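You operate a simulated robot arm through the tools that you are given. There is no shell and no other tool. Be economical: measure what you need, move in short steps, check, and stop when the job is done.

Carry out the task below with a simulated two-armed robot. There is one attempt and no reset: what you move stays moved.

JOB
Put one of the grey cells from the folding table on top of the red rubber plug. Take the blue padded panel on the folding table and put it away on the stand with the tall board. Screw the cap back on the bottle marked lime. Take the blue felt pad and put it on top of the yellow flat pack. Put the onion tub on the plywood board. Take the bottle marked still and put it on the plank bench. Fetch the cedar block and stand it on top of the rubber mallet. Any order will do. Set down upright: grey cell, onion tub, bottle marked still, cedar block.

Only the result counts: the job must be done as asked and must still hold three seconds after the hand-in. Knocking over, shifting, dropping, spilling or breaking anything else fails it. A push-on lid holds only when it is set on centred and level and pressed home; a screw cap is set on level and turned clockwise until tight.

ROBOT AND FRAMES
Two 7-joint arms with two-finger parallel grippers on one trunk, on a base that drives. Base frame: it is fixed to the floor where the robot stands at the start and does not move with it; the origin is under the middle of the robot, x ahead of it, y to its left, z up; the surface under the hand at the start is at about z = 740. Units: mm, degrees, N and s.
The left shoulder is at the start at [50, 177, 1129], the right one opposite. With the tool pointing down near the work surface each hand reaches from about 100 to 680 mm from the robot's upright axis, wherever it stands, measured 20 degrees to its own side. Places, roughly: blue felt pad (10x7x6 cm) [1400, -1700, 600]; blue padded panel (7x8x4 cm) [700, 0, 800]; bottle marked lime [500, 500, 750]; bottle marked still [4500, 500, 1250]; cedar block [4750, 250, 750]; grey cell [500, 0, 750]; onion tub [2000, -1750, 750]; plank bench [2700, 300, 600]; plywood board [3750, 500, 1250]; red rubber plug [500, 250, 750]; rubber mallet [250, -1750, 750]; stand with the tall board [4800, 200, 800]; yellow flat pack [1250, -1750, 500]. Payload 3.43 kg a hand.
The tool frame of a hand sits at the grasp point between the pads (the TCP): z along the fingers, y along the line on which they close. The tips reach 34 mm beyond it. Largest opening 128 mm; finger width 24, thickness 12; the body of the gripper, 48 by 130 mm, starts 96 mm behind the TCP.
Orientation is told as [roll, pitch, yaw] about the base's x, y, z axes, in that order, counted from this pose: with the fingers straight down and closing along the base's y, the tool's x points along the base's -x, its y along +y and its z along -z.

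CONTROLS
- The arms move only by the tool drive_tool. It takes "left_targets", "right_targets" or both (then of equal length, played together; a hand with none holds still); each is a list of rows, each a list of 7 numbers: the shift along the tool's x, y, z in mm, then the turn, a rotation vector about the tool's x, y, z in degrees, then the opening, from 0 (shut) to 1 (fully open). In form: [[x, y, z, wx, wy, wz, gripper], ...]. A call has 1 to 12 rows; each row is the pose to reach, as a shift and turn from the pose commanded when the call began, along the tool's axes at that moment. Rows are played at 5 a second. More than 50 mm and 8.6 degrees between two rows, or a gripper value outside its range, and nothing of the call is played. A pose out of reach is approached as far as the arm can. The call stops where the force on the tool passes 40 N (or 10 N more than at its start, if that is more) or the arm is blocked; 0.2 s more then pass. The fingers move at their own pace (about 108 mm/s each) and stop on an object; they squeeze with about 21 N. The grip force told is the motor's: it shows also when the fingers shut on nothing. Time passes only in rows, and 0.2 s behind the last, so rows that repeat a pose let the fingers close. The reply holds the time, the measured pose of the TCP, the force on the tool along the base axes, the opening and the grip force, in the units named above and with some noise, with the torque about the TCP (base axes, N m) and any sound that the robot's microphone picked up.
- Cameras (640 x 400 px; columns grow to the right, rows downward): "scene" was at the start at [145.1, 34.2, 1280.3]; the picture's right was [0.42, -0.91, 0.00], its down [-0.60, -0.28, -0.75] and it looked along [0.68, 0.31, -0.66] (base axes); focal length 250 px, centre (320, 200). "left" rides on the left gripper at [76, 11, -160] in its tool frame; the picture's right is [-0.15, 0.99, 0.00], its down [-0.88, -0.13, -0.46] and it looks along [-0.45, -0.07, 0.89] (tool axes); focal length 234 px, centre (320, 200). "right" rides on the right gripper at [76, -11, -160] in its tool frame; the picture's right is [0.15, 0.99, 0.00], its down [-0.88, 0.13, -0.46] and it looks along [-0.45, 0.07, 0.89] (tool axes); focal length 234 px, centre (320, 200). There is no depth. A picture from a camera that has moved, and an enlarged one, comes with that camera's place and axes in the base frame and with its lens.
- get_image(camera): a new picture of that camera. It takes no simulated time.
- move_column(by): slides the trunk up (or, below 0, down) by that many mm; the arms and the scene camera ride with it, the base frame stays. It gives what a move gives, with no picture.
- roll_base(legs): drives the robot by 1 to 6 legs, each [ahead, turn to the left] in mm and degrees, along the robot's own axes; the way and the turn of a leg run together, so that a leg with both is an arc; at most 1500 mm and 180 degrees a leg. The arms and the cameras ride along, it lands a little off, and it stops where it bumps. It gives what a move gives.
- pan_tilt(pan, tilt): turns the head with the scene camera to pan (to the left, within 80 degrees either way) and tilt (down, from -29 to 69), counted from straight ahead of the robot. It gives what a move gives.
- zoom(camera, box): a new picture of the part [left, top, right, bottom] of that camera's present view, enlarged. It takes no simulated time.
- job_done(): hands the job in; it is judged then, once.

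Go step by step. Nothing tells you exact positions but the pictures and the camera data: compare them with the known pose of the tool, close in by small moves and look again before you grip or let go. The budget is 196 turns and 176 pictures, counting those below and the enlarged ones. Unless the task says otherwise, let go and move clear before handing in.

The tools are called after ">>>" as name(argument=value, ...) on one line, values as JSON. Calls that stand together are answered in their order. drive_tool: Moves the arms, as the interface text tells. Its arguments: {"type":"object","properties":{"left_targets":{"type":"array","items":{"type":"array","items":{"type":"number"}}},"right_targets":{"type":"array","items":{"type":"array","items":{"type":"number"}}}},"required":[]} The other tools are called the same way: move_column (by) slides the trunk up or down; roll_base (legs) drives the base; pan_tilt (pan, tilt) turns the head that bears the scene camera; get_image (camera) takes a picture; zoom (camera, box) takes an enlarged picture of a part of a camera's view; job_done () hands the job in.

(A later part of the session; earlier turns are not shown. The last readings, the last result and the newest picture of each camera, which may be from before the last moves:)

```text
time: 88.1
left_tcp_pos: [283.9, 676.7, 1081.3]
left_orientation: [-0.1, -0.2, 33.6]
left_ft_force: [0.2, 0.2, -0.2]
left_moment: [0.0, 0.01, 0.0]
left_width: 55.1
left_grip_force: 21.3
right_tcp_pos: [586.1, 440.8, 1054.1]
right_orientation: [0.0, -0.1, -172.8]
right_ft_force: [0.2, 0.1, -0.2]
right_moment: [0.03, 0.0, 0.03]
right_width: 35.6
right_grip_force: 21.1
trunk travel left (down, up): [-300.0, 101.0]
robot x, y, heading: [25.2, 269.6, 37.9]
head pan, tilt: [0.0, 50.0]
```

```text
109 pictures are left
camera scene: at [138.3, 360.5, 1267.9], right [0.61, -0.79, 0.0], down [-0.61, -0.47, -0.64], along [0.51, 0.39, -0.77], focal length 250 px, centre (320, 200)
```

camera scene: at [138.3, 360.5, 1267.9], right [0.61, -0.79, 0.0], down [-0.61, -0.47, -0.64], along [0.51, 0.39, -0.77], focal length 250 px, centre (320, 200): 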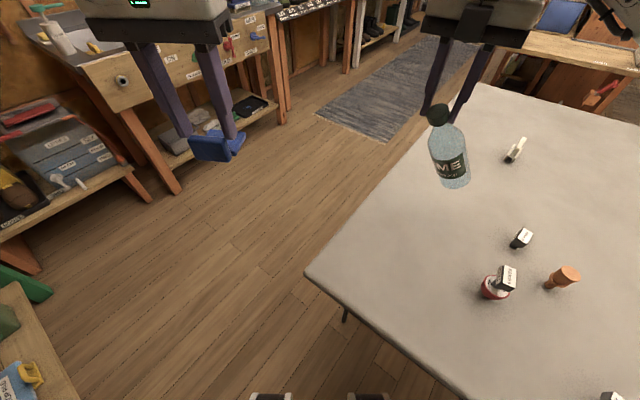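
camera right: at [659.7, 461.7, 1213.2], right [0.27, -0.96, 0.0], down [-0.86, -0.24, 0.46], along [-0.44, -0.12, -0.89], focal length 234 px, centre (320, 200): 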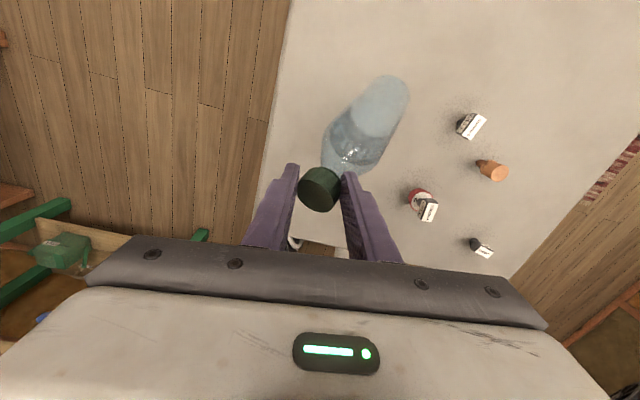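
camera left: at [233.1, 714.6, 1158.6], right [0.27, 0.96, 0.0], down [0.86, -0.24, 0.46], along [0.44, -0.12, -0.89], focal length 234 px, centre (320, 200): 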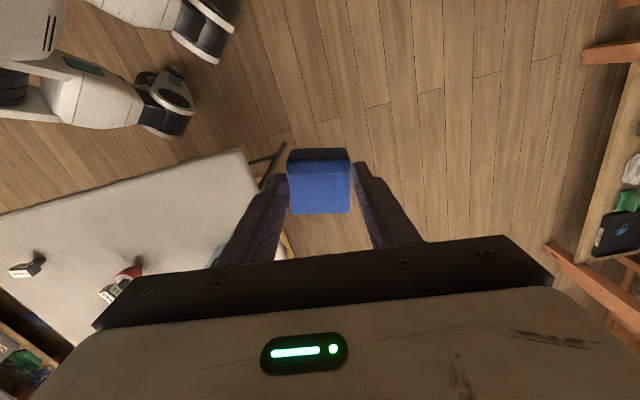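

The bottle hangs safely from its cap. I continue unwinding the wrist.

>>> drive_tool(right_targets=[[0, 0, 0, 0, 0, -8.4, 0], [0, 0, 0, 0, 0, -16.8, 0], [0, 0, 0, 0, 0, -25.2, 0], [0, 0, 0, 0, 0, -33.6, 0], [0, 0, 0, 0, 0, -42, 0], [0, 0, 0, 0, 0, -50.4, 0], [0, 0, 0, 0, 0, -58.8, 0], [0, 0, 0, 0, 0, -67.2, 0], [0, 0, 0, 0, 0, -75.6, 0], [0, 0, 0, 0, 0, -84, 0], [0, 0, 0, 0, 0, -92.4, 0], [0, 0, 0, 0, 0, -100.8, 0]])

>>> drive_tool(right_targets=[[0, 0, 0, 0, 0, -8.4, 0], [0, 0, 0, 0, 0, -16.8, 0], [0, 0, 0, 0, 0, -25.2, 0], [0, 0, 0, 0, 0, -33.6, 0], [0, 0, 0, 0, 0, -42, 0], [0, 0, 0, 0, 0, -50.4, 0], [0, 0, 0, 0, 0, -58.8, 0], [0, 0, 0, 0, 0, -67.2, 0], [0, 0, 0, 0, 0, -75.6, 0], [0, 0, 0, 0, 0, -84, 0], [0, 0, 0, 0, 0, -92.4, 0], [0, 0, 0, 0, 0, -100.8, 0]])

>>> get_image(camera="right")

```text
time: 90.7
left_tcp_pos: [283.5, 677.3, 1082.0]
left_orientation: [-0.1, -0.1, 33.6]
left_ft_force: [0.1, -0.9, -0.9]
left_moment: [0.01, -0.02, 0.06]
left_width: 55.2
left_grip_force: 20.8
right_tcp_pos: [586.0, 441.7, 1053.2]
right_orientation: [0.0, 0.0, -72.1]
right_ft_force: [-0.1, 0.2, -0.1]
right_moment: [0.03, 0.01, 0.03]
right_width: 36.0
right_grip_force: 21.0
trunk travel left (down, up): [-300.0, 101.0]
robot x, y, heading: [18.8, 272.7, 37.8]
head pan, tilt: [0.0, 50.0]
```

```text
time: 93.3
left_tcp_pos: [283.1, 677.6, 1081.3]
left_orientation: [-0.1, -0.1, 33.6]
left_ft_force: [0.7, -1.3, -0.7]
left_moment: [0.01, 0.0, -0.01]
left_width: 55.0
left_grip_force: 21.5
right_tcp_pos: [584.8, 441.2, 1054.8]
right_orientation: [0.1, 0.0, 28.7]
right_ft_force: [0.2, 0.4, -1.0]
right_moment: [-0.01, 0.01, -0.01]
right_width: 35.8
right_grip_force: 21.0
trunk travel left (down, up): [-300.0, 101.0]
robot x, y, heading: [22.8, 278.0, 37.8]
head pan, tilt: [0.0, 50.0]
```

```text
108 pictures are left
camera right: at [524.3, 394.9, 1213.5], right [-0.6, 0.8, 0.0], down [0.71, 0.54, 0.46], along [0.36, 0.28, -0.89], focal length 234 px, centre (320, 200)
```

right: 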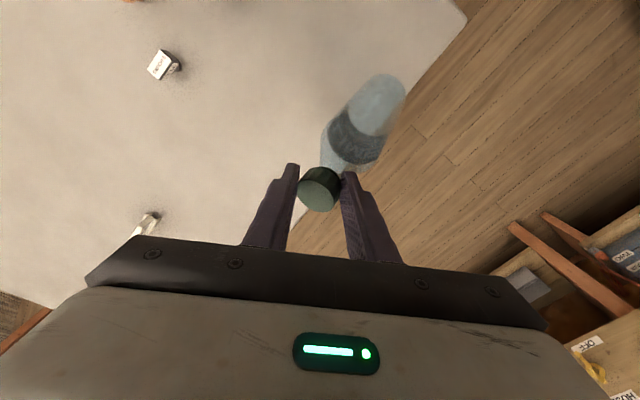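

The wrist is back near neutral. I'll turn it a bit more, move over the table's interior and tilt the hand so the bottle hangs upright, then check.

>>> drive_tool(right_targets=[[8, -6, 0, 0, 0, -8, 0], [16, -12, 0, 0, 0, -16, 0], [24, -18, 0, 0, 0, -24, 0], [32, -24, 0, 0, 0, -32, 0], [40, -30, 0, 0, 0, -38, 0], [40, -30, 0, 0, 0, -38, 0]])

>>> drive_tool(right_targets=[[0, 0, 0, 5.7, -4.9, 0, 0], [0, 0, 0, 11.4, -9.7, 0, 0], [0, 0, 0, 17.2, -14.6, 0, 0], [0, 0, 0, 22.9, -19.4, 0, 0], [0, 0, 0, 22.9, -19.4, 0, 0]])

>>> get_image(camera="scene")

>>> get_image(camera="left")

```text
time: 94.7
left_tcp_pos: [284.5, 677.5, 1082.4]
left_orientation: [-0.1, -0.1, 33.6]
left_ft_force: [-1.0, -0.2, -0.4]
left_moment: [0.0, -0.01, 0.02]
left_width: 54.9
left_grip_force: 21.2
right_tcp_pos: [562.8, 394.5, 1053.5]
right_orientation: [0.0, 0.1, 66.8]
right_ft_force: [-0.2, 0.0, 0.2]
right_moment: [0.01, -0.01, 0.02]
right_width: 35.6
right_grip_force: 21.1
trunk travel left (down, up): [-300.0, 101.0]
robot x, y, heading: [24.9, 274.1, 37.8]
head pan, tilt: [0.0, 50.0]
```

```text
time: 95.9
left_tcp_pos: [282.8, 677.0, 1081.0]
left_orientation: [-0.1, -0.2, 33.5]
left_ft_force: [0.0, 0.2, -1.0]
left_moment: [0.02, 0.03, 0.02]
left_width: 55.0
left_grip_force: 21.3
right_tcp_pos: [563.5, 394.8, 1052.6]
right_orientation: [-23.8, -18.9, 70.6]
right_ft_force: [0.1, 0.1, -0.2]
right_moment: [-0.02, 0.0, 0.04]
right_width: 35.6
right_grip_force: 21.1
trunk travel left (down, up): [-300.0, 101.0]
robot x, y, heading: [25.8, 271.0, 37.6]
head pan, tilt: [0.0, 50.0]
```

```text
107 pictures are left
camera scene: at [138.4, 360.6, 1267.9], right [0.61, -0.79, 0.0], down [-0.61, -0.47, -0.64], along [0.51, 0.39, -0.77], focal length 250 px, centre (320, 200)
```

scene: 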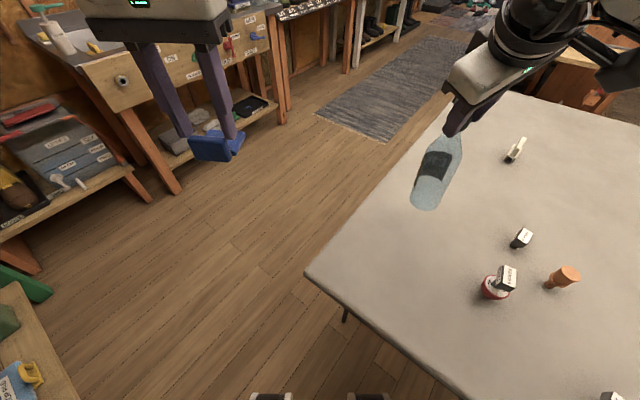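

```text
106 pictures are left
camera left: at [213.0, 646.1, 1241.9], right [-0.42, 0.91, 0.0], down [0.81, 0.38, 0.46], along [0.41, 0.19, -0.89], focal length 234 px, centre (320, 200)
```

left: 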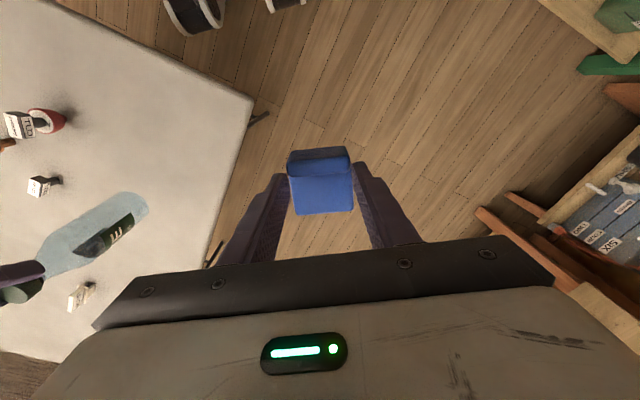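

The bottle now hangs nearly upright. I'll enlarge both views to measure the remaining tilt.

>>> zoom(camera="scene", box=[390, 90, 490, 220])

>>> zoom(camera="left", box=[0, 180, 160, 310])

```text
3.08 times, centred on (440, 155) of scene
camera zoom: at [138.4, 360.6, 1267.9], right [0.61, -0.79, 0.0], down [-0.61, -0.47, -0.64], along [0.51, 0.39, -0.77], focal length 769 px, centre (-49, 338)
```

zoom: 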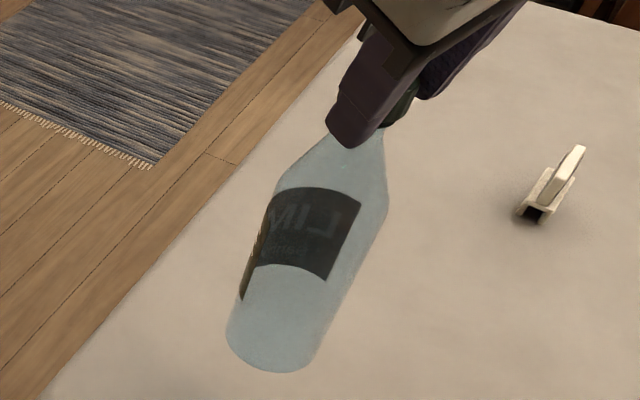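

```text
3.08 times, centred on (80, 245) of left
camera zoom: at [213.0, 646.1, 1241.9], right [-0.42, 0.91, 0.0], down [0.81, 0.38, 0.46], along [0.41, 0.19, -0.89], focal length 720 px, centre (1058, 62)
```

zoom: 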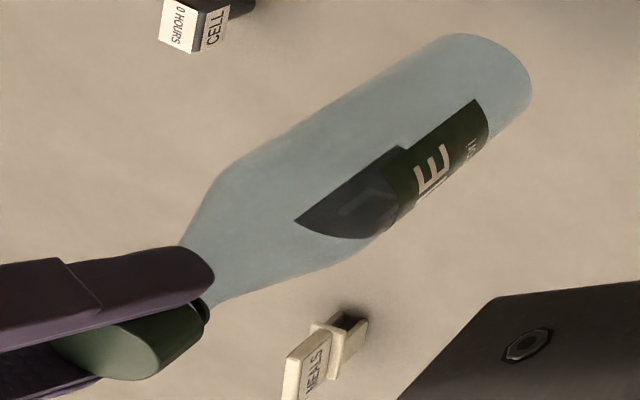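

The remaining tilt is about 3.6° with the base leaning toward −y. I'll correct that and lower most of the way.

>>> drive_tool(right_targets=[[0, 0, 0, -1.2, -1, 0.9, 0], [0, 0, 0, -2.4, -2.1, 1.8, 0], [7.6, 8.9, 20.2, -2.4, -2.1, 1.8, 0], [15.2, 17.8, 40.4, -2.4, -2.1, 1.8, 0], [22.7, 26.7, 60.6, -2.4, -2.1, 1.8, 0], [22.7, 26.7, 60.6, -2.4, -2.1, 1.8, 0]])

>>> zoom(camera="scene", box=[380, 110, 480, 250])

>>> zoom(camera="left", box=[0, 150, 190, 280])

```text
time: 97.3
left_tcp_pos: [284.1, 677.7, 1081.1]
left_orientation: [-0.1, 0.0, 33.3]
left_ft_force: [-0.6, -0.3, -0.4]
left_moment: [0.01, 0.02, 0.01]
left_width: 54.8
left_grip_force: 20.8
right_tcp_pos: [563.0, 397.0, 982.5]
right_orientation: [-21.0, -21.5, 69.7]
right_ft_force: [-0.5, -0.2, -0.7]
right_moment: [0.01, -0.01, -0.02]
right_width: 35.3
right_grip_force: 21.0
trunk travel left (down, up): [-300.0, 101.0]
robot x, y, heading: [23.9, 273.2, 37.8]
head pan, tilt: [0.0, 50.0]
```

```text
2.86 times, centred on (430, 180) of scene
camera zoom: at [138.3, 360.6, 1267.9], right [0.61, -0.79, 0.0], down [-0.61, -0.47, -0.64], along [0.51, 0.39, -0.77], focal length 714 px, centre (6, 257)
```

zoom: 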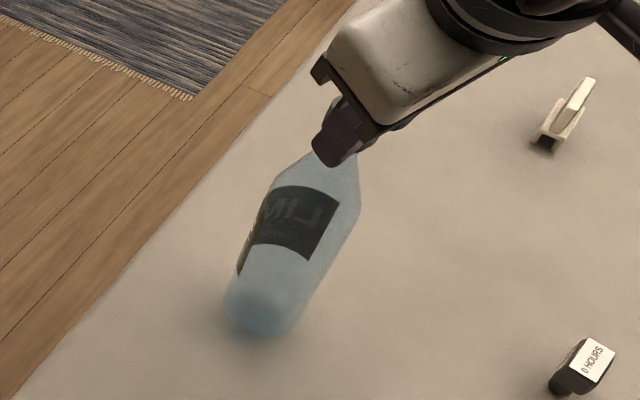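

```text
3.08 times, centred on (95, 215) of left
camera zoom: at [212.9, 646.0, 1242.0], right [-0.42, 0.91, 0.0], down [0.81, 0.38, 0.46], along [0.41, 0.19, -0.89], focal length 720 px, centre (1012, 154)
```

zoom: 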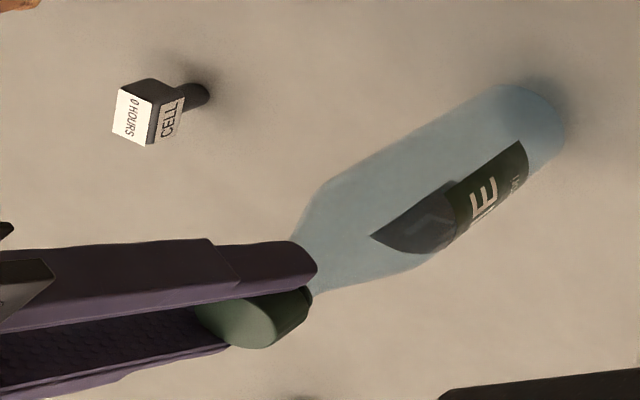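

It is upright within about 2° and near the table. I'll lower in small steps until it touches.

>>> drive_tool(right_targets=[[1.1, 1, 2.6, 0, 0, 0, 0], [2.2, 2, 5.2, 0, 0, 0, 0], [3.3, 3, 7.8, 0, 0, 0, 0], [3.3, 3, 7.8, 0, 0, 0, 0]])

>>> zoom(camera="scene", box=[380, 110, 480, 250])

```text
time: 98.3
left_tcp_pos: [282.5, 677.6, 1082.3]
left_orientation: [0.0, -0.1, 33.5]
left_ft_force: [0.0, -0.2, -0.2]
left_moment: [-0.02, 0.02, 0.04]
left_width: 55.2
left_grip_force: 22.1
right_tcp_pos: [563.7, 396.7, 973.2]
right_orientation: [-21.0, -21.4, 69.6]
right_ft_force: [-0.1, 0.7, -0.3]
right_moment: [0.02, 0.07, 0.03]
right_width: 35.5
right_grip_force: 20.7
trunk travel left (down, up): [-300.0, 101.0]
robot x, y, heading: [23.8, 272.0, 37.6]
head pan, tilt: [0.0, 50.0]
```

```text
2.86 times, centred on (430, 180) of scene
camera zoom: at [138.3, 360.6, 1267.9], right [0.61, -0.79, 0.0], down [-0.61, -0.47, -0.64], along [0.51, 0.39, -0.77], focal length 714 px, centre (6, 257)
```

zoom: 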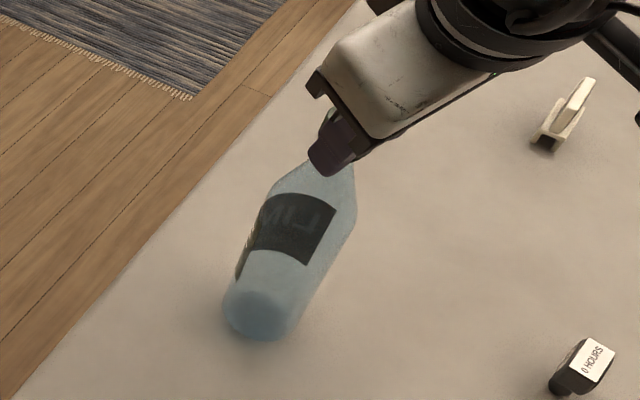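

It is very close now; I go on in small steps.

>>> drive_tool(right_targets=[[0.7, 0.7, 1.7, 0, 0, 0, 0], [1.5, 1.3, 3.5, 0, 0, 0, 0], [1.5, 1.3, 3.5, 0, 0, 0, 0]])

```text
time: 99.1
left_tcp_pos: [283.8, 676.5, 1081.0]
left_orientation: [-0.1, -0.2, 33.5]
left_ft_force: [-0.4, 0.7, 0.6]
left_moment: [-0.02, -0.01, 0.02]
left_width: 54.6
left_grip_force: 21.4
right_tcp_pos: [563.3, 394.4, 968.6]
right_orientation: [-20.9, -21.5, 69.7]
right_ft_force: [-0.4, 0.1, -0.1]
right_moment: [0.0, -0.02, -0.01]
right_width: 35.6
right_grip_force: 21.1
trunk travel left (down, up): [-300.0, 101.0]
robot x, y, heading: [22.6, 269.2, 37.6]
head pan, tilt: [0.0, 50.0]
```

Still free, so I continue.

>>> drive_tool(right_targets=[[0.7, 0.7, 1.7, 0, 0, 0, 0], [1.5, 1.3, 3.5, 0, 0, 0, 0], [2.2, 2, 5.2, 0, 0, 0, 0], [2.2, 2, 5.2, 0, 0, 0, 0]])

>>> zoom(camera="left", box=[0, 130, 200, 270])

```text
time: 100.1
left_tcp_pos: [283.5, 676.1, 1081.5]
left_orientation: [-0.1, 0.0, 33.6]
left_ft_force: [0.4, -0.6, -0.7]
left_moment: [0.0, -0.01, 0.01]
left_width: 54.7
left_grip_force: 21.1
right_tcp_pos: [562.0, 395.8, 965.0]
right_orientation: [-21.1, -21.5, 69.7]
right_ft_force: [0.1, 0.9, 5.3]
right_moment: [0.05, -0.05, 0.02]
right_width: 35.6
right_grip_force: 21.4
trunk travel left (down, up): [-300.0, 101.0]
robot x, y, heading: [24.1, 272.7, 37.6]
head pan, tilt: [0.0, 50.0]
```

```text
2.86 times, centred on (100, 200) of left
camera zoom: at [212.5, 645.9, 1242.1], right [-0.42, 0.91, 0.0], down [0.8, 0.38, 0.46], along [0.41, 0.19, -0.89], focal length 669 px, centre (949, 200)
```

zoom: 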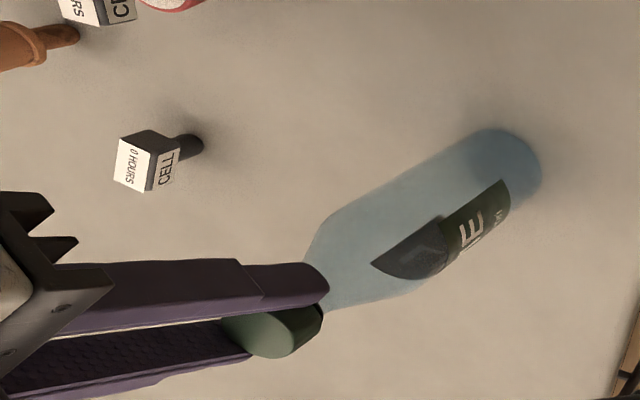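

The base touches with 5 N. I'll press very slightly to seat it, then open gradually and withdraw along the finger axis.

>>> drive_tool(right_targets=[[0.4, 0.3, 0.9, 0, 0, 0, 0], [0.4, 0.3, 0.9, 0, 0, 0, 0.3], [0.4, 0.3, 0.9, 0, 0, 0, 0.33], [0.4, 0.3, 0.9, 0, 0, 0, 0.38], [0.4, 0.3, 0.9, 0, 0, 0, 0.5], [0.4, 0.3, 0.9, 0, 0, 0, 0.6], [0, 0, -15, 0, 0, 0, 0.6], [0, 0, -40, 0, 0, 0, 0.6], [0, 0, -70, 0, 0, 0, 0.6]])

>>> get_image(camera="scene")

>>> zoom(camera="left", box=[0, 130, 200, 270])

```text
time: 102.1
left_tcp_pos: [283.5, 677.0, 1080.7]
left_orientation: [0.0, -0.1, 33.5]
left_ft_force: [0.0, -0.5, -1.0]
left_moment: [0.0, -0.01, 0.01]
left_width: 55.2
left_grip_force: 21.5
right_tcp_pos: [531.2, 379.5, 1025.2]
right_orientation: [-21.0, -21.3, 69.6]
right_ft_force: [0.6, 0.3, 1.3]
right_moment: [-0.01, -0.01, -0.03]
right_width: 77.0
right_grip_force: 0.1
trunk travel left (down, up): [-300.0, 101.0]
robot x, y, heading: [24.7, 275.3, 37.9]
head pan, tilt: [0.0, 50.0]
```

```text
99 pictures are left
camera scene: at [138.1, 360.5, 1267.9], right [0.61, -0.79, 0.0], down [-0.61, -0.47, -0.64], along [0.51, 0.39, -0.77], focal length 250 px, centre (320, 200)
```

scene: 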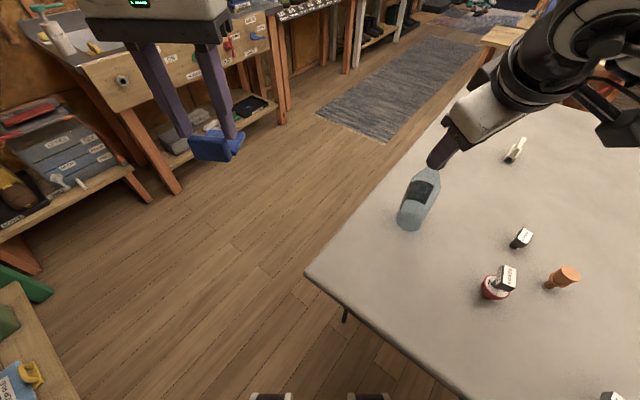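

```text
2.86 times, centred on (100, 200) of left
camera zoom: at [212.7, 646.0, 1242.0], right [-0.42, 0.91, 0.0], down [0.8, 0.38, 0.46], along [0.41, 0.19, -0.89], focal length 669 px, centre (949, 200)
```

zoom: 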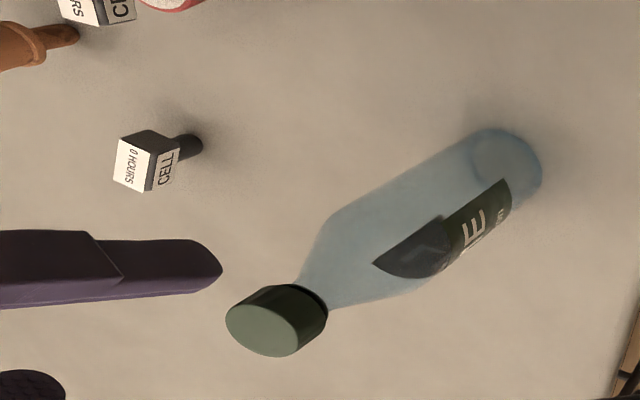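

The bottle stands upright with its cap on straight. I'll back off, bring the hand vertical again and re-grip the cap to tighten it.

>>> drive_tool(right_targets=[[0, 0, -40, 0, 0, 0, 0.6], [0, 0, -60, -5, 5.5, 0, 0.6], [0, 0, -60, -10, 11, 0, 0.6], [0, 0, -60, -15, 16.6, 0, 0.6], [0, 0, -60, -20, 22.1, 0, 0.6], [0, 0, -60, -20, 22.1, 0, 0.6]])

>>> get_image(camera="right")

>>> zoom(camera="scene", box=[380, 140, 480, 240])

```text
time: 103.5
left_tcp_pos: [282.8, 677.6, 1081.2]
left_orientation: [-0.1, -0.1, 33.5]
left_ft_force: [-0.4, -0.6, -0.7]
left_moment: [-0.03, -0.01, 0.02]
left_width: 55.2
left_grip_force: 21.6
right_tcp_pos: [504.0, 370.4, 1077.3]
right_orientation: [0.0, 0.2, 65.6]
right_ft_force: [-0.4, -0.3, -0.5]
right_moment: [0.0, -0.01, 0.02]
right_width: 76.8
right_grip_force: 0.0
trunk travel left (down, up): [-300.0, 101.0]
robot x, y, heading: [22.2, 273.4, 37.5]
head pan, tilt: [0.0, 50.0]
```

```text
97 pictures are left
camera right: at [484.5, 297.2, 1237.2], right [-0.96, 0.28, 0.0], down [0.25, 0.86, 0.45], along [0.12, 0.44, -0.89], focal length 234 px, centre (320, 200)
```

right: 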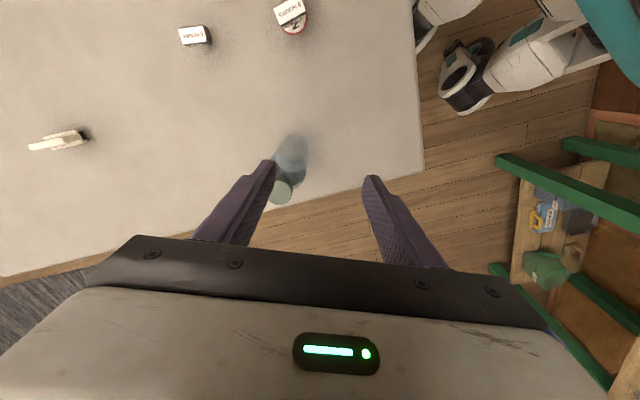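

```text
4.00 times, centred on (430, 190) of scene
camera zoom: at [138.3, 360.5, 1267.9], right [0.61, -0.79, 0.0], down [-0.61, -0.47, -0.64], along [0.51, 0.39, -0.77], focal length 1000 px, centre (-120, 240)
```

zoom: 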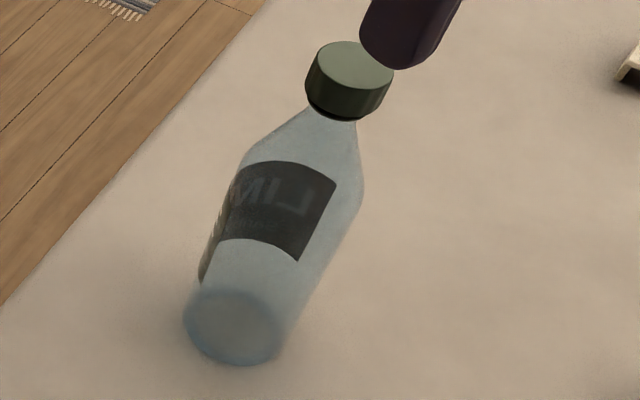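

The cap is at about [572, 410], top near z = 953. I'm moving above it with the fingers open.

>>> drive_tool(right_targets=[[-22, -15, 0, 0, 0, 0, 0.6], [-44, -30, 0, 0, 0, 0, 0.6], [-64.5, -45.4, 10, 0, 0, 0, 0.6], [-64.5, -45.4, 50, 0, 0, 0, 0.6], [-64.5, -45.4, 60, 0, 0, 0, 0.6], [-64.5, -45.4, 60, 0, 0, 0, 0.6]])

>>> zoom(camera="right", box=[220, 110, 420, 235])

```text
time: 104.9
left_tcp_pos: [284.9, 676.8, 1081.2]
left_orientation: [-0.1, -0.1, 33.4]
left_ft_force: [-0.6, 0.6, -0.3]
left_moment: [-0.02, -0.01, -0.01]
left_width: 54.6
left_grip_force: 20.6
right_tcp_pos: [573.1, 410.7, 1016.0]
right_orientation: [0.0, 0.2, 65.6]
right_ft_force: [0.8, 0.2, 0.4]
right_moment: [-0.02, 0.0, 0.0]
right_width: 77.0
right_grip_force: 0.1
trunk travel left (down, up): [-300.0, 101.0]
robot x, y, heading: [23.2, 270.1, 37.7]
head pan, tilt: [0.0, 50.0]
```

```text
3.20 times, centred on (320, 172) of right
camera zoom: at [552.4, 337.9, 1175.8], right [-0.96, 0.28, 0.0], down [0.25, 0.86, 0.45], along [0.12, 0.44, -0.89], focal length 749 px, centre (320, 288)
```

zoom: 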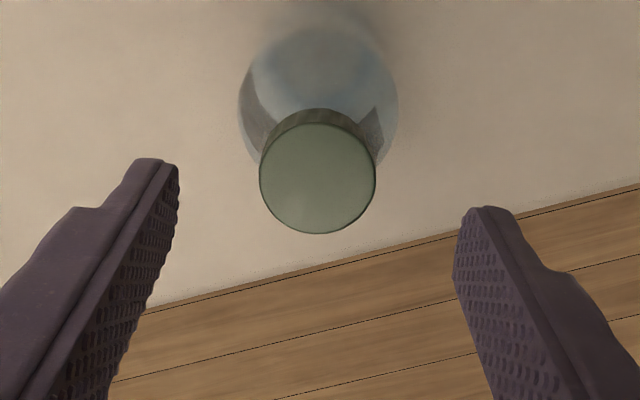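

The cap is centred between the fingers. I'll lower around it and close.

>>> drive_tool(right_targets=[[1, 0, 20, 0, 0, 0, 0.6], [1, 0, 42, 0, 0, 0, 0.6], [1, 0, 42, 0, 0, 0, 0.3], [1, 0, 42, 0, 0, 0, 0], [1, 0, 42, 0, 0, 0, 0], [1, 0, 42, 0, 0, 0, 0], [1, 0, 42, 0, 0, 0, 0]])

>>> zoom(camera="scene", box=[380, 120, 480, 240])

```text
time: 106.5
left_tcp_pos: [283.1, 678.1, 1080.9]
left_orientation: [-0.1, -0.1, 33.4]
left_ft_force: [0.1, -0.2, 0.0]
left_moment: [0.0, 0.01, -0.02]
left_width: 54.9
left_grip_force: 21.8
right_tcp_pos: [571.9, 408.2, 975.0]
right_orientation: [0.0, 0.1, 65.6]
right_ft_force: [-0.3, 0.5, 0.2]
right_moment: [-0.05, -0.01, 0.01]
right_width: 33.4
right_grip_force: 21.0
trunk travel left (down, up): [-300.0, 101.0]
robot x, y, heading: [23.7, 271.8, 37.8]
head pan, tilt: [0.0, 50.0]
```

```text
3.33 times, centred on (430, 180) of scene
camera zoom: at [138.3, 360.5, 1267.9], right [0.61, -0.79, 0.0], down [-0.61, -0.47, -0.64], along [0.51, 0.39, -0.77], focal length 834 px, centre (-47, 267)
```

zoom: 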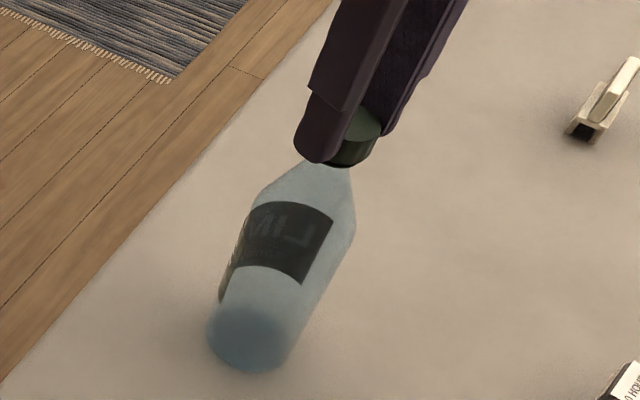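

Gripped squarely. I'll turn clockwise and watch the torque.

>>> drive_tool(right_targets=[[0, 0, 0.1, 0, 0, 8, 0], [0, 0, 0.2, 0, 0, 16, 0], [0, 0, 0.3, 0, 0, 24, 0], [0, 0, 0.4, 0, 0, 32, 0], [0, 0, 0.5, 0, 0, 40, 0], [0, 0, 0.6, 0, 0, 48, 0], [0, 0, 0.7, 0, 0, 56, 0]])

>>> zoom(camera="scene", box=[380, 120, 480, 240])

```text
time: 108.1
left_tcp_pos: [283.3, 676.6, 1082.0]
left_orientation: [0.0, -0.1, 33.5]
left_ft_force: [-0.2, 0.5, 0.1]
left_moment: [-0.03, -0.01, 0.0]
left_width: 54.7
left_grip_force: 21.0
right_tcp_pos: [571.1, 409.2, 973.7]
right_orientation: [-0.2, 0.1, 9.4]
right_ft_force: [0.7, 0.1, 0.5]
right_moment: [-0.02, -0.01, 0.0]
right_width: 33.8
right_grip_force: 20.6
trunk travel left (down, up): [-300.0, 101.0]
robot x, y, heading: [23.7, 272.5, 37.7]
head pan, tilt: [0.0, 50.0]
```

```text
3.33 times, centred on (430, 180) of scene
camera zoom: at [138.3, 360.5, 1267.9], right [0.61, -0.79, 0.0], down [-0.61, -0.47, -0.64], along [0.51, 0.39, -0.77], focal length 834 px, centre (-47, 267)
```

zoom: 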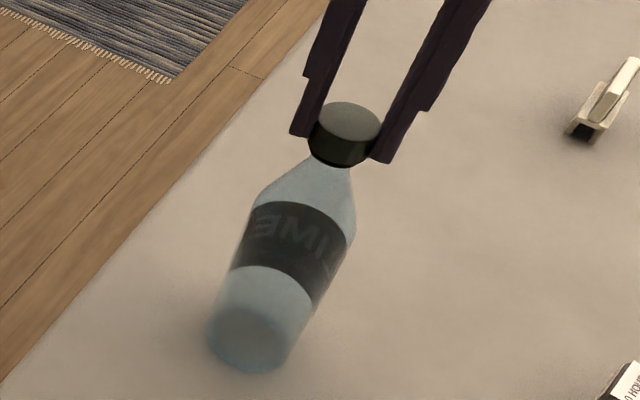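

The bottle now turns along with the cap, which suggests it's tight. I'll press down a little for more friction under the bottle and turn further to confirm.

>>> drive_tool(right_targets=[[0, 0, 1.5, 0, 0, 0, 0], [0, 0, 2.5, 0, 0, 4, 0], [0, 0, 2.5, 0, 0, 12, 0], [0, 0, 2.5, 0, 0, 20, 0], [0, 0, 2.5, 0, 0, 28, 0], [0, 0, 2.5, 0, 0, 36, 0]])

>>> zoom(camera="scene", box=[380, 120, 480, 240])

```text
time: 109.5
left_tcp_pos: [283.5, 677.3, 1081.8]
left_orientation: [-0.1, -0.2, 33.5]
left_ft_force: [1.5, -0.3, 0.0]
left_moment: [0.0, 0.03, 0.02]
left_width: 55.1
left_grip_force: 20.7
right_tcp_pos: [571.3, 409.1, 972.4]
right_orientation: [-0.1, -0.1, -26.6]
right_ft_force: [0.6, 0.6, 10.2]
right_moment: [0.08, -0.03, 0.0]
right_width: 33.8
right_grip_force: 21.4
trunk travel left (down, up): [-300.0, 101.0]
robot x, y, heading: [21.9, 272.3, 37.5]
head pan, tilt: [0.0, 50.0]
```

```text
3.33 times, centred on (430, 180) of scene
camera zoom: at [137.6, 360.4, 1268.0], right [0.61, -0.79, 0.0], down [-0.61, -0.47, -0.64], along [0.51, 0.39, -0.77], focal length 834 px, centre (-47, 267)
```

zoom: 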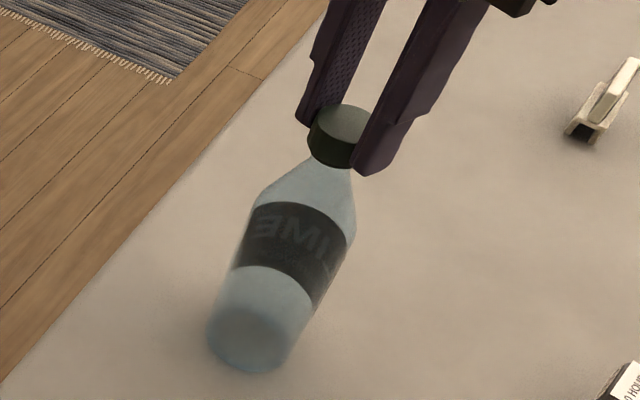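

Under pressure the bottle stayed still, so the cap may still be turning on the thread. I'll press a bit more and keep turning.

>>> drive_tool(right_targets=[[0, 0, 1, 0, 0, 6, 0], [0, 0, 1.1, 0, 0, 14, 0], [0, 0, 1.2, 0, 0, 22, 0], [0, 0, 1.3, 0, 0, 30, 0], [0, 0, 1.4, 0, 0, 38, 0], [0, 0, 1.5, 0, 0, 46, 0], [0, 0, 1.6, 0, 0, 54, 0], [0, 0, 1.7, 0, 0, 62, 0]])

>>> zoom(camera="scene", box=[380, 120, 480, 240])

```text
time: 111.3
left_tcp_pos: [282.5, 676.6, 1081.5]
left_orientation: [-0.2, -0.1, 33.5]
left_ft_force: [0.7, -0.5, 0.4]
left_moment: [0.04, -0.04, -0.01]
left_width: 54.8
left_grip_force: 21.1
right_tcp_pos: [571.6, 408.6, 971.8]
right_orientation: [0.1, -0.1, -88.6]
right_ft_force: [-0.7, -0.2, 20.1]
right_moment: [-0.08, 0.13, 0.18]
right_width: 33.4
right_grip_force: 21.0
trunk travel left (down, up): [-300.0, 101.0]
robot x, y, heading: [24.2, 269.5, 37.8]
head pan, tilt: [0.0, 50.0]
```

```text
3.33 times, centred on (430, 180) of scene
camera zoom: at [136.5, 360.0, 1268.2], right [0.61, -0.79, 0.0], down [-0.6, -0.47, -0.64], along [0.51, 0.39, -0.76], focal length 834 px, centre (-47, 267)
```

zoom: 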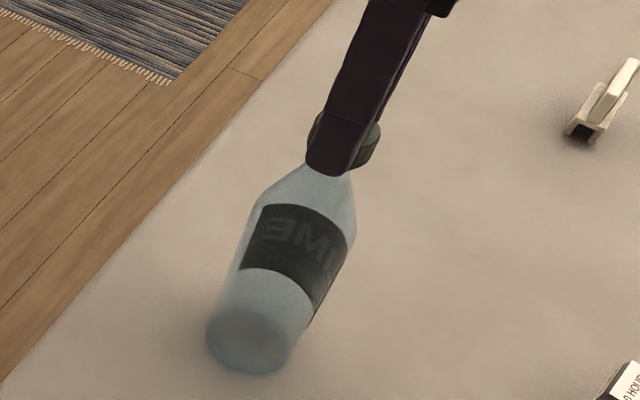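

The torque has risen to 0.18 N·m, so it is now tightening. One more firm turn to be sure.

>>> drive_tool(right_targets=[[0, 0, 0.5, 0, 0, 0, 0], [0, 0, 0.7, 0, 0, 7, 0], [0, 0, 0.7, 0, 0, 14, 0], [0, 0, 0.7, 0, 0, 21, 0], [0, 0, 0.7, 0, 0, 28, 0]])

>>> zoom(camera="scene", box=[380, 120, 480, 240])

```text
time: 112.5
left_tcp_pos: [281.3, 676.5, 1082.6]
left_orientation: [-0.1, -0.2, 33.5]
left_ft_force: [-0.6, 0.1, -0.2]
left_moment: [0.01, 0.03, 0.0]
left_width: 54.7
left_grip_force: 20.7
right_tcp_pos: [570.5, 408.1, 970.1]
right_orientation: [0.1, 0.0, -116.6]
right_ft_force: [-0.1, 0.3, 20.2]
right_moment: [0.02, 0.04, 0.2]
right_width: 33.8
right_grip_force: 20.8
trunk travel left (down, up): [-300.0, 101.0]
robot x, y, heading: [21.8, 275.7, 37.4]
head pan, tilt: [0.0, 50.0]
```

```text
3.33 times, centred on (430, 180) of scene
camera zoom: at [136.5, 360.1, 1268.2], right [0.61, -0.79, 0.0], down [-0.6, -0.47, -0.64], along [0.51, 0.39, -0.76], focal length 834 px, centre (-47, 267)
```

zoom: 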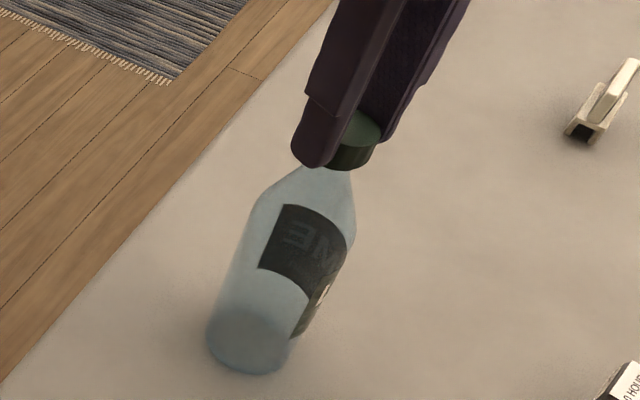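

The bottle turns fully with the cap at 0.2 N·m, so the cap is tight. I'll release, rise and start unwinding the wrist.

>>> drive_tool(right_targets=[[0, 0, -2, 0, 0, 0, 0], [0, 0, -2, 0, 0, 0, 0.35], [0, 0, -2, 0, 0, 0, 0.6], [0, 0, -2, 0, 0, 0, 0.6], [0, 0, -40, 0, 0, 0, 0.6], [0, 0, -80, 0, 0, 0, 0.6], [0, 0, -100, 0, 0, -8, 0.6], [0, 0, -110, 0, 0, -16, 0.6], [0, 0, -110, 0, 0, -24, 0.6], [0, 0, -110, 0, 0, -32, 0.6], [0, 0, -110, 0, 0, -40, 0.6], [0, 0, -110, 0, 0, -48, 0.6]])

>>> drive_tool(right_targets=[[0, 0, 0, 0, 0, -8.4, 0.6], [0, 0, 0, 0, 0, -16.8, 0.6], [0, 0, 0, 0, 0, -25.2, 0.6], [0, 0, 0, 0, 0, -33.6, 0.6], [0, 0, 0, 0, 0, -42, 0.6], [0, 0, 0, 0, 0, -50.4, 0.6], [0, 0, 0, 0, 0, -58.8, 0.6], [0, 0, 0, 0, 0, -67.2, 0.6], [0, 0, 0, 0, 0, -75.6, 0.6], [0, 0, 0, 0, 0, -84, 0.6], [0, 0, 0, 0, 0, -92.4, 0.6], [0, 0, 0, 0, 0, -100, 0.6]])

>>> get_image(camera="scene")

```text
time: 115.1
left_tcp_pos: [283.7, 677.9, 1083.0]
left_orientation: [-0.1, -0.1, 33.4]
left_ft_force: [0.5, 1.0, 0.5]
left_moment: [0.01, 0.01, 0.02]
left_width: 54.8
left_grip_force: 21.3
right_tcp_pos: [572.9, 409.5, 1079.5]
right_orientation: [-0.1, 0.0, -68.3]
right_ft_force: [0.2, -0.8, -0.6]
right_moment: [-0.01, 0.02, -0.04]
right_width: 76.6
right_grip_force: 0.1
trunk travel left (down, up): [-300.0, 101.0]
robot x, y, heading: [24.5, 277.6, 37.6]
head pan, tilt: [0.0, 50.0]
```

```text
time: 117.7
left_tcp_pos: [283.5, 676.5, 1080.1]
left_orientation: [-0.1, -0.1, 33.5]
left_ft_force: [0.3, 0.5, 0.0]
left_moment: [0.02, -0.02, 0.01]
left_width: 55.0
left_grip_force: 21.2
right_tcp_pos: [571.2, 409.7, 1079.5]
right_orientation: [-0.2, 0.1, 31.7]
right_ft_force: [0.3, 0.3, -0.1]
right_moment: [-0.01, 0.0, -0.01]
right_width: 77.0
right_grip_force: 0.1
trunk travel left (down, up): [-300.0, 101.0]
robot x, y, heading: [27.0, 270.3, 37.5]
head pan, tilt: [0.0, 50.0]
```

```text
89 pictures are left
camera scene: at [138.3, 360.6, 1267.9], right [0.61, -0.79, 0.0], down [-0.61, -0.47, -0.64], along [0.51, 0.39, -0.77], focal length 250 px, centre (320, 200)
```

scene: 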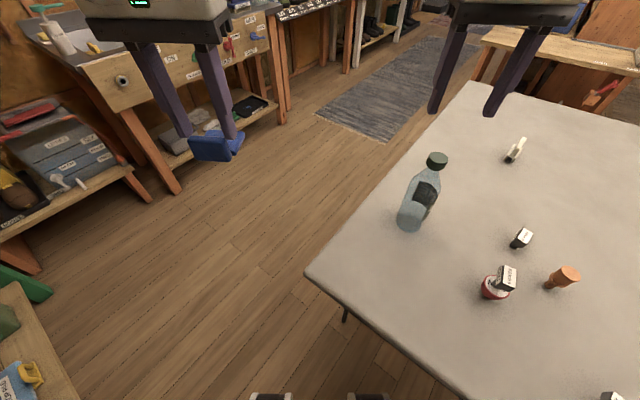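

The bottle is capped and standing, and the table work is done. Now I'll drive to the south side with the felt pad and flat pack, the panel staying in the left hand.

>>> roll_base(legs=[[0, -127.6], [1100, 0], [0, 90], [1476, 0], [0, -90]])

>>> pan_tilt(pan=0, tilt=35)

>>> get_image(camera="scene")

```text
time: 143.0
left_tcp_pos: [1754.0, -1134.6, 1082.1]
left_orientation: [-0.1, -0.2, -87.8]
left_ft_force: [-0.1, 1.1, -0.2]
left_moment: [0.01, 0.03, 0.0]
left_width: 54.8
left_grip_force: 21.2
right_tcp_pos: [1376.1, -1241.2, 1078.6]
right_orientation: [-0.1, 0.1, -89.8]
right_ft_force: [-0.8, -1.1, -0.3]
right_moment: [0.0, 0.01, -0.01]
right_width: 76.8
right_grip_force: 0.1
trunk travel left (down, up): [-300.0, 101.0]
robot x, y, heading: [1542.9, -702.9, -83.6]
head pan, tilt: [0.0, 50.0]
```

```text
time: 143.8
left_tcp_pos: [1754.9, -1135.5, 1081.0]
left_orientation: [-0.2, -0.1, -87.8]
left_ft_force: [-0.5, 0.1, -1.6]
left_moment: [-0.02, 0.01, 0.0]
left_width: 55.0
left_grip_force: 21.3
right_tcp_pos: [1375.8, -1242.0, 1080.5]
right_orientation: [-0.2, 0.1, -89.8]
right_ft_force: [0.3, 0.0, -0.5]
right_moment: [-0.02, 0.0, 0.0]
right_width: 76.8
right_grip_force: 0.0
trunk travel left (down, up): [-300.0, 101.0]
robot x, y, heading: [1545.9, -698.9, -83.4]
head pan, tilt: [0.0, 35.0]
```

```text
88 pictures are left
camera scene: at [1559.8, -860.0, 1289.5], right [-0.99, -0.11, 0.0], down [-0.06, 0.57, -0.82], along [0.09, -0.81, -0.57], focal length 250 px, centre (320, 200)
```

scene: 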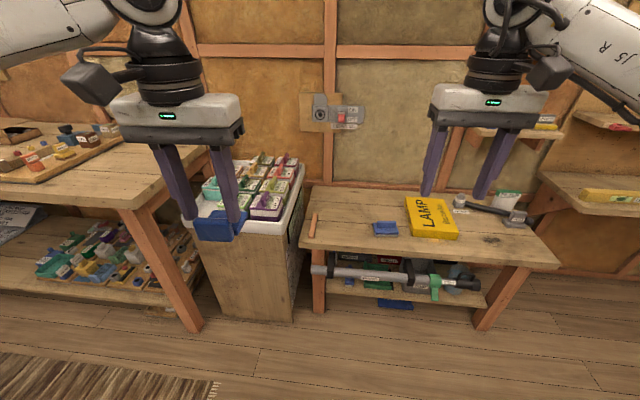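

I see the yellow LAMP pack and a blue pad on the low bench, with another blue thing on the floor below. I'll enlarge.

>>> zoom(camera="scene", box=[290, 170, 550, 320])

>>> zoom(camera="scene", box=[350, 190, 470, 260])

>>> zoom(camera="scene", box=[0, 110, 310, 320])

```text
2.46 times, centred on (420, 245) of scene
camera zoom: at [1559.8, -860.0, 1289.5], right [-0.99, -0.11, 0.0], down [-0.06, 0.57, -0.82], along [0.09, -0.81, -0.57], focal length 616 px, centre (74, 89)
```

zoom: 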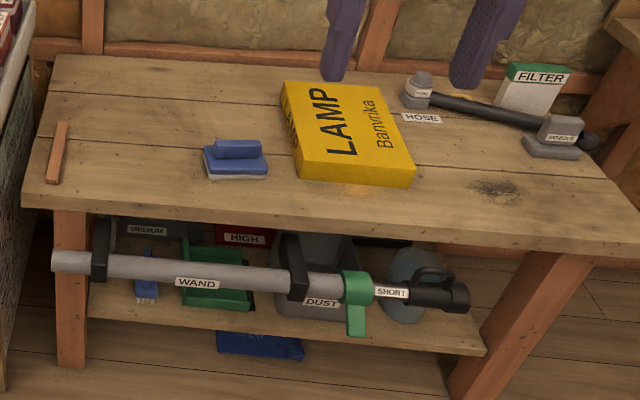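

```text
5.33 times, centred on (410, 225) of scene
camera zoom: at [1559.8, -860.0, 1289.5], right [-0.99, -0.11, 0.0], down [-0.06, 0.57, -0.82], along [0.09, -0.81, -0.57], focal length 1334 px, centre (-160, 67)
```

zoom: 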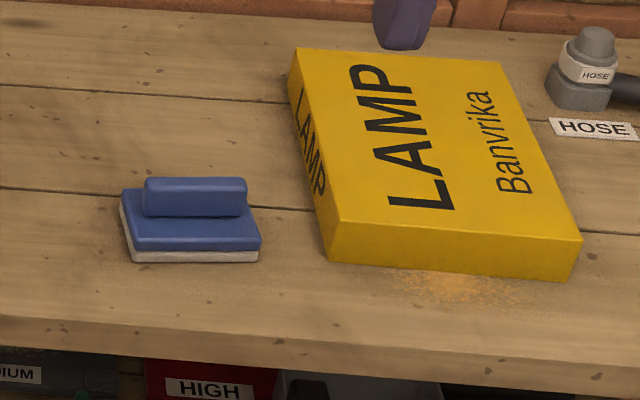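

```text
1.90 times, centred on (155, 215) of scene
camera zoom: at [1559.8, -860.0, 1289.5], right [-0.99, -0.11, 0.0], down [-0.06, 0.57, -0.82], along [0.09, -0.81, -0.57], focal length 476 px, centre (634, 171)
```

zoom: 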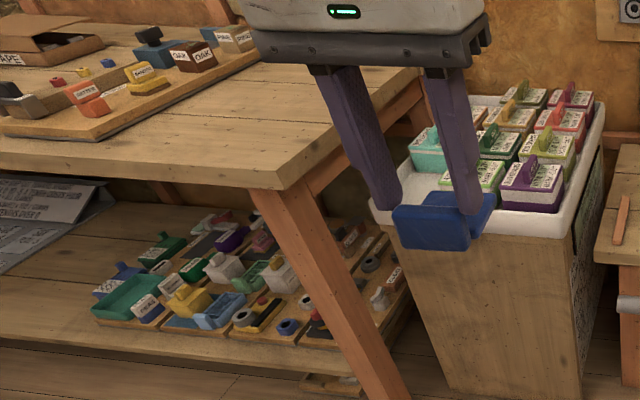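

The felt pad (blue with a handle, white felt below) is at about [1357, -1751] and the pack at about [1150, -1820], on a bench about 500 high. The tubs are in a tray near [2000, -1750]. I'll draw the left hand in and drive closer.

>>> drive_tool(left_targets=[[40, 0, 0, 0, 0, 0, 0], [80, 0, 0, 0, 0, 0, 0], [110, 0, 0, 0, 0, 0, 0]])

>>> roll_base(legs=[[0, -22.8], [522, 0], [0, 16.2]])

>>> pan_tilt(pan=-10, tilt=50)

>>> get_image(camera="scene")

>>> get_image(camera="right")

```text
time: 144.6
left_tcp_pos: [1750.3, -1024.7, 1080.4]
left_orientation: [0.0, -0.2, -87.8]
left_ft_force: [-0.4, -0.6, -0.6]
left_moment: [0.01, -0.03, 0.0]
left_width: 54.9
left_grip_force: 20.8
right_tcp_pos: [1376.0, -1240.9, 1080.6]
right_orientation: [-0.1, 0.1, -89.8]
right_ft_force: [0.3, -0.1, 0.4]
right_moment: [-0.02, 0.03, 0.01]
right_width: 76.7
right_grip_force: 0.0
trunk travel left (down, up): [-300.0, 101.0]
robot x, y, heading: [1542.6, -702.4, -84.0]
head pan, tilt: [0.0, 35.0]
```

```text
time: 149.7
left_tcp_pos: [1567.5, -1543.2, 1080.3]
left_orientation: [-0.1, -0.1, -94.1]
left_ft_force: [-0.3, 0.0, -1.1]
left_moment: [0.02, 0.0, -0.01]
left_width: 54.7
left_grip_force: 20.8
right_tcp_pos: [1170.2, -1717.0, 1079.4]
right_orientation: [-0.2, 0.1, -96.1]
right_ft_force: [-0.2, 0.4, 0.7]
right_moment: [-0.01, 0.03, 0.0]
right_width: 76.8
right_grip_force: 0.1
trunk travel left (down, up): [-300.0, 101.0]
robot x, y, heading: [1397.4, -1201.8, -90.3]
head pan, tilt: [0.0, 35.0]
```

```text
time: 150.5
left_tcp_pos: [1566.9, -1542.9, 1080.3]
left_orientation: [-0.1, -0.1, -94.2]
left_ft_force: [-0.2, 0.1, -0.4]
left_moment: [-0.01, 0.01, 0.02]
left_width: 54.7
left_grip_force: 20.7
right_tcp_pos: [1170.4, -1717.4, 1079.9]
right_orientation: [-0.1, 0.1, -96.2]
right_ft_force: [0.5, 0.1, -0.2]
right_moment: [0.04, 0.0, 0.02]
right_width: 76.9
right_grip_force: 0.1
trunk travel left (down, up): [-300.0, 101.0]
robot x, y, heading: [1393.2, -1201.2, -90.0]
head pan, tilt: [-10.0, 50.0]
```

```text
84 pictures are left
camera scene: at [1381.2, -1345.6, 1267.9], right [-0.98, 0.17, 0.0], down [0.13, 0.75, -0.64], along [-0.11, -0.63, -0.77], focal length 250 px, centre (320, 200)
```

scene: 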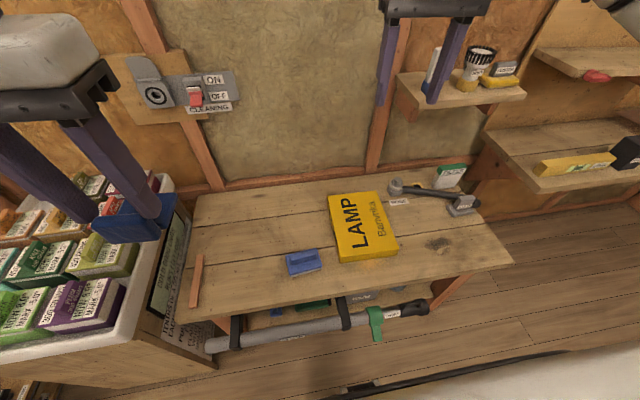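

```text
83 pictures are left
camera right: at [1167.4, -1640.6, 1239.6], right [1.0, 0.04, 0.0], down [0.04, -0.89, 0.45], along [0.02, -0.45, -0.89], focal length 234 px, centre (320, 200)
```

right: 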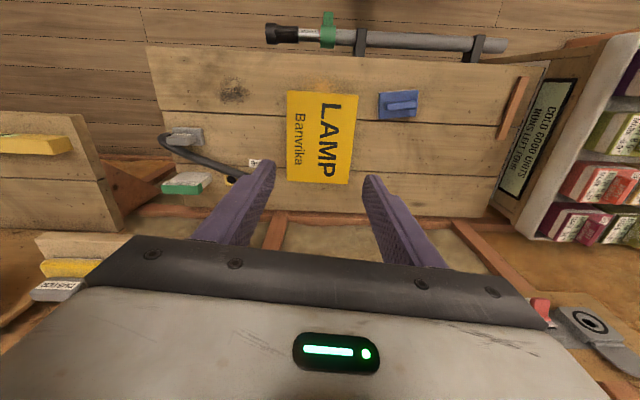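

The two views put the pad near [1370, -1687] and the pack near [1175, -1770], tops around z = 595. I'll lower the trunk and bring the right hand over the pad.

>>> move_column(by=-150)

>>> drive_tool(right_targets=[[8, 33, 20, 0, 0, 0, 1], [16, 66, 50, 0, 0, 0, 1], [24, 99, 80, 0, 0, 0, 1], [32, 132, 110, 0, 0, 0, 1], [40, 165, 140, 0, 0, 0, 1], [48.7, 197.9, 175, 0, 0, 0, 1], [48.7, 197.9, 210, 0, 0, 0, 1]])

>>> get_image(camera="right")

>>> get_image(camera="scene")

```text
time: 152.3
left_tcp_pos: [1568.7, -1542.7, 931.8]
left_orientation: [-0.1, -0.1, -94.1]
left_ft_force: [0.6, -0.8, -0.7]
left_moment: [0.01, 0.01, 0.02]
left_width: 54.9
left_grip_force: 21.3
right_tcp_pos: [1169.9, -1717.6, 927.7]
right_orientation: [-0.1, 0.1, -96.2]
right_ft_force: [0.6, 0.1, 0.3]
right_moment: [0.01, 0.0, 0.0]
right_width: 76.6
right_grip_force: 0.1
trunk travel left (down, up): [-150.0, 251.0]
robot x, y, heading: [1395.8, -1196.4, -89.9]
head pan, tilt: [-10.0, 50.0]
```

```text
time: 153.9
left_tcp_pos: [1566.8, -1543.6, 930.8]
left_orientation: [-0.1, -0.2, -94.1]
left_ft_force: [0.4, -0.4, -1.0]
left_moment: [-0.01, 0.0, 0.0]
left_width: 55.0
left_grip_force: 20.6
right_tcp_pos: [1371.9, -1688.2, 718.7]
right_orientation: [-0.1, 0.1, -96.1]
right_ft_force: [0.1, -0.2, -1.0]
right_moment: [0.01, 0.01, 0.01]
right_width: 128.3
right_grip_force: 0.1
trunk travel left (down, up): [-150.0, 251.0]
robot x, y, heading: [1398.9, -1199.2, -89.8]
head pan, tilt: [-10.0, 50.0]
```

```text
82 pictures are left
camera right: at [1369.8, -1612.7, 878.9], right [1.0, 0.04, 0.0], down [0.04, -0.89, 0.45], along [0.02, -0.45, -0.89], focal length 234 px, centre (320, 200)
```

right: 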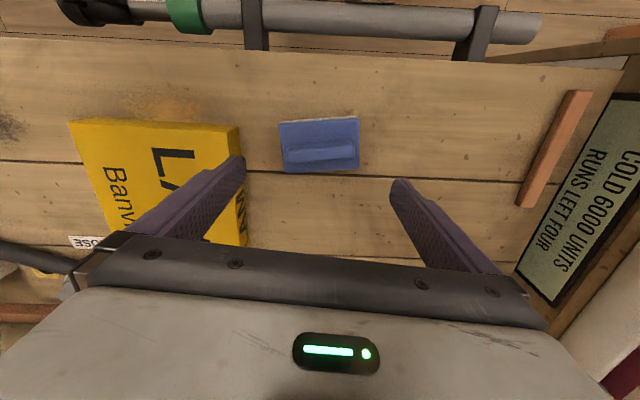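

```text
81 pictures are left
camera scene: at [1381.1, -1345.6, 1117.9], right [-0.98, 0.17, 0.0], down [0.13, 0.75, -0.64], along [-0.11, -0.63, -0.77], focal length 250 px, centre (320, 200)
```

scene: 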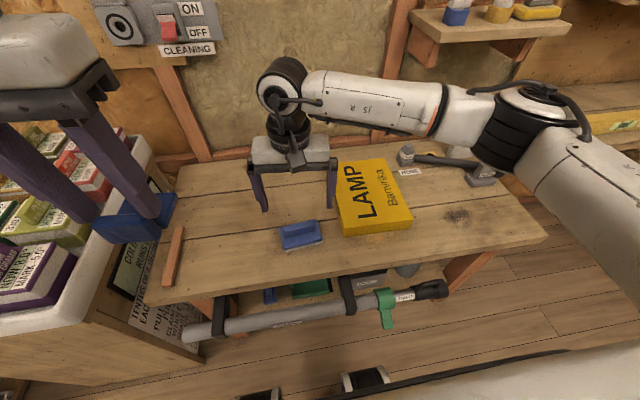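

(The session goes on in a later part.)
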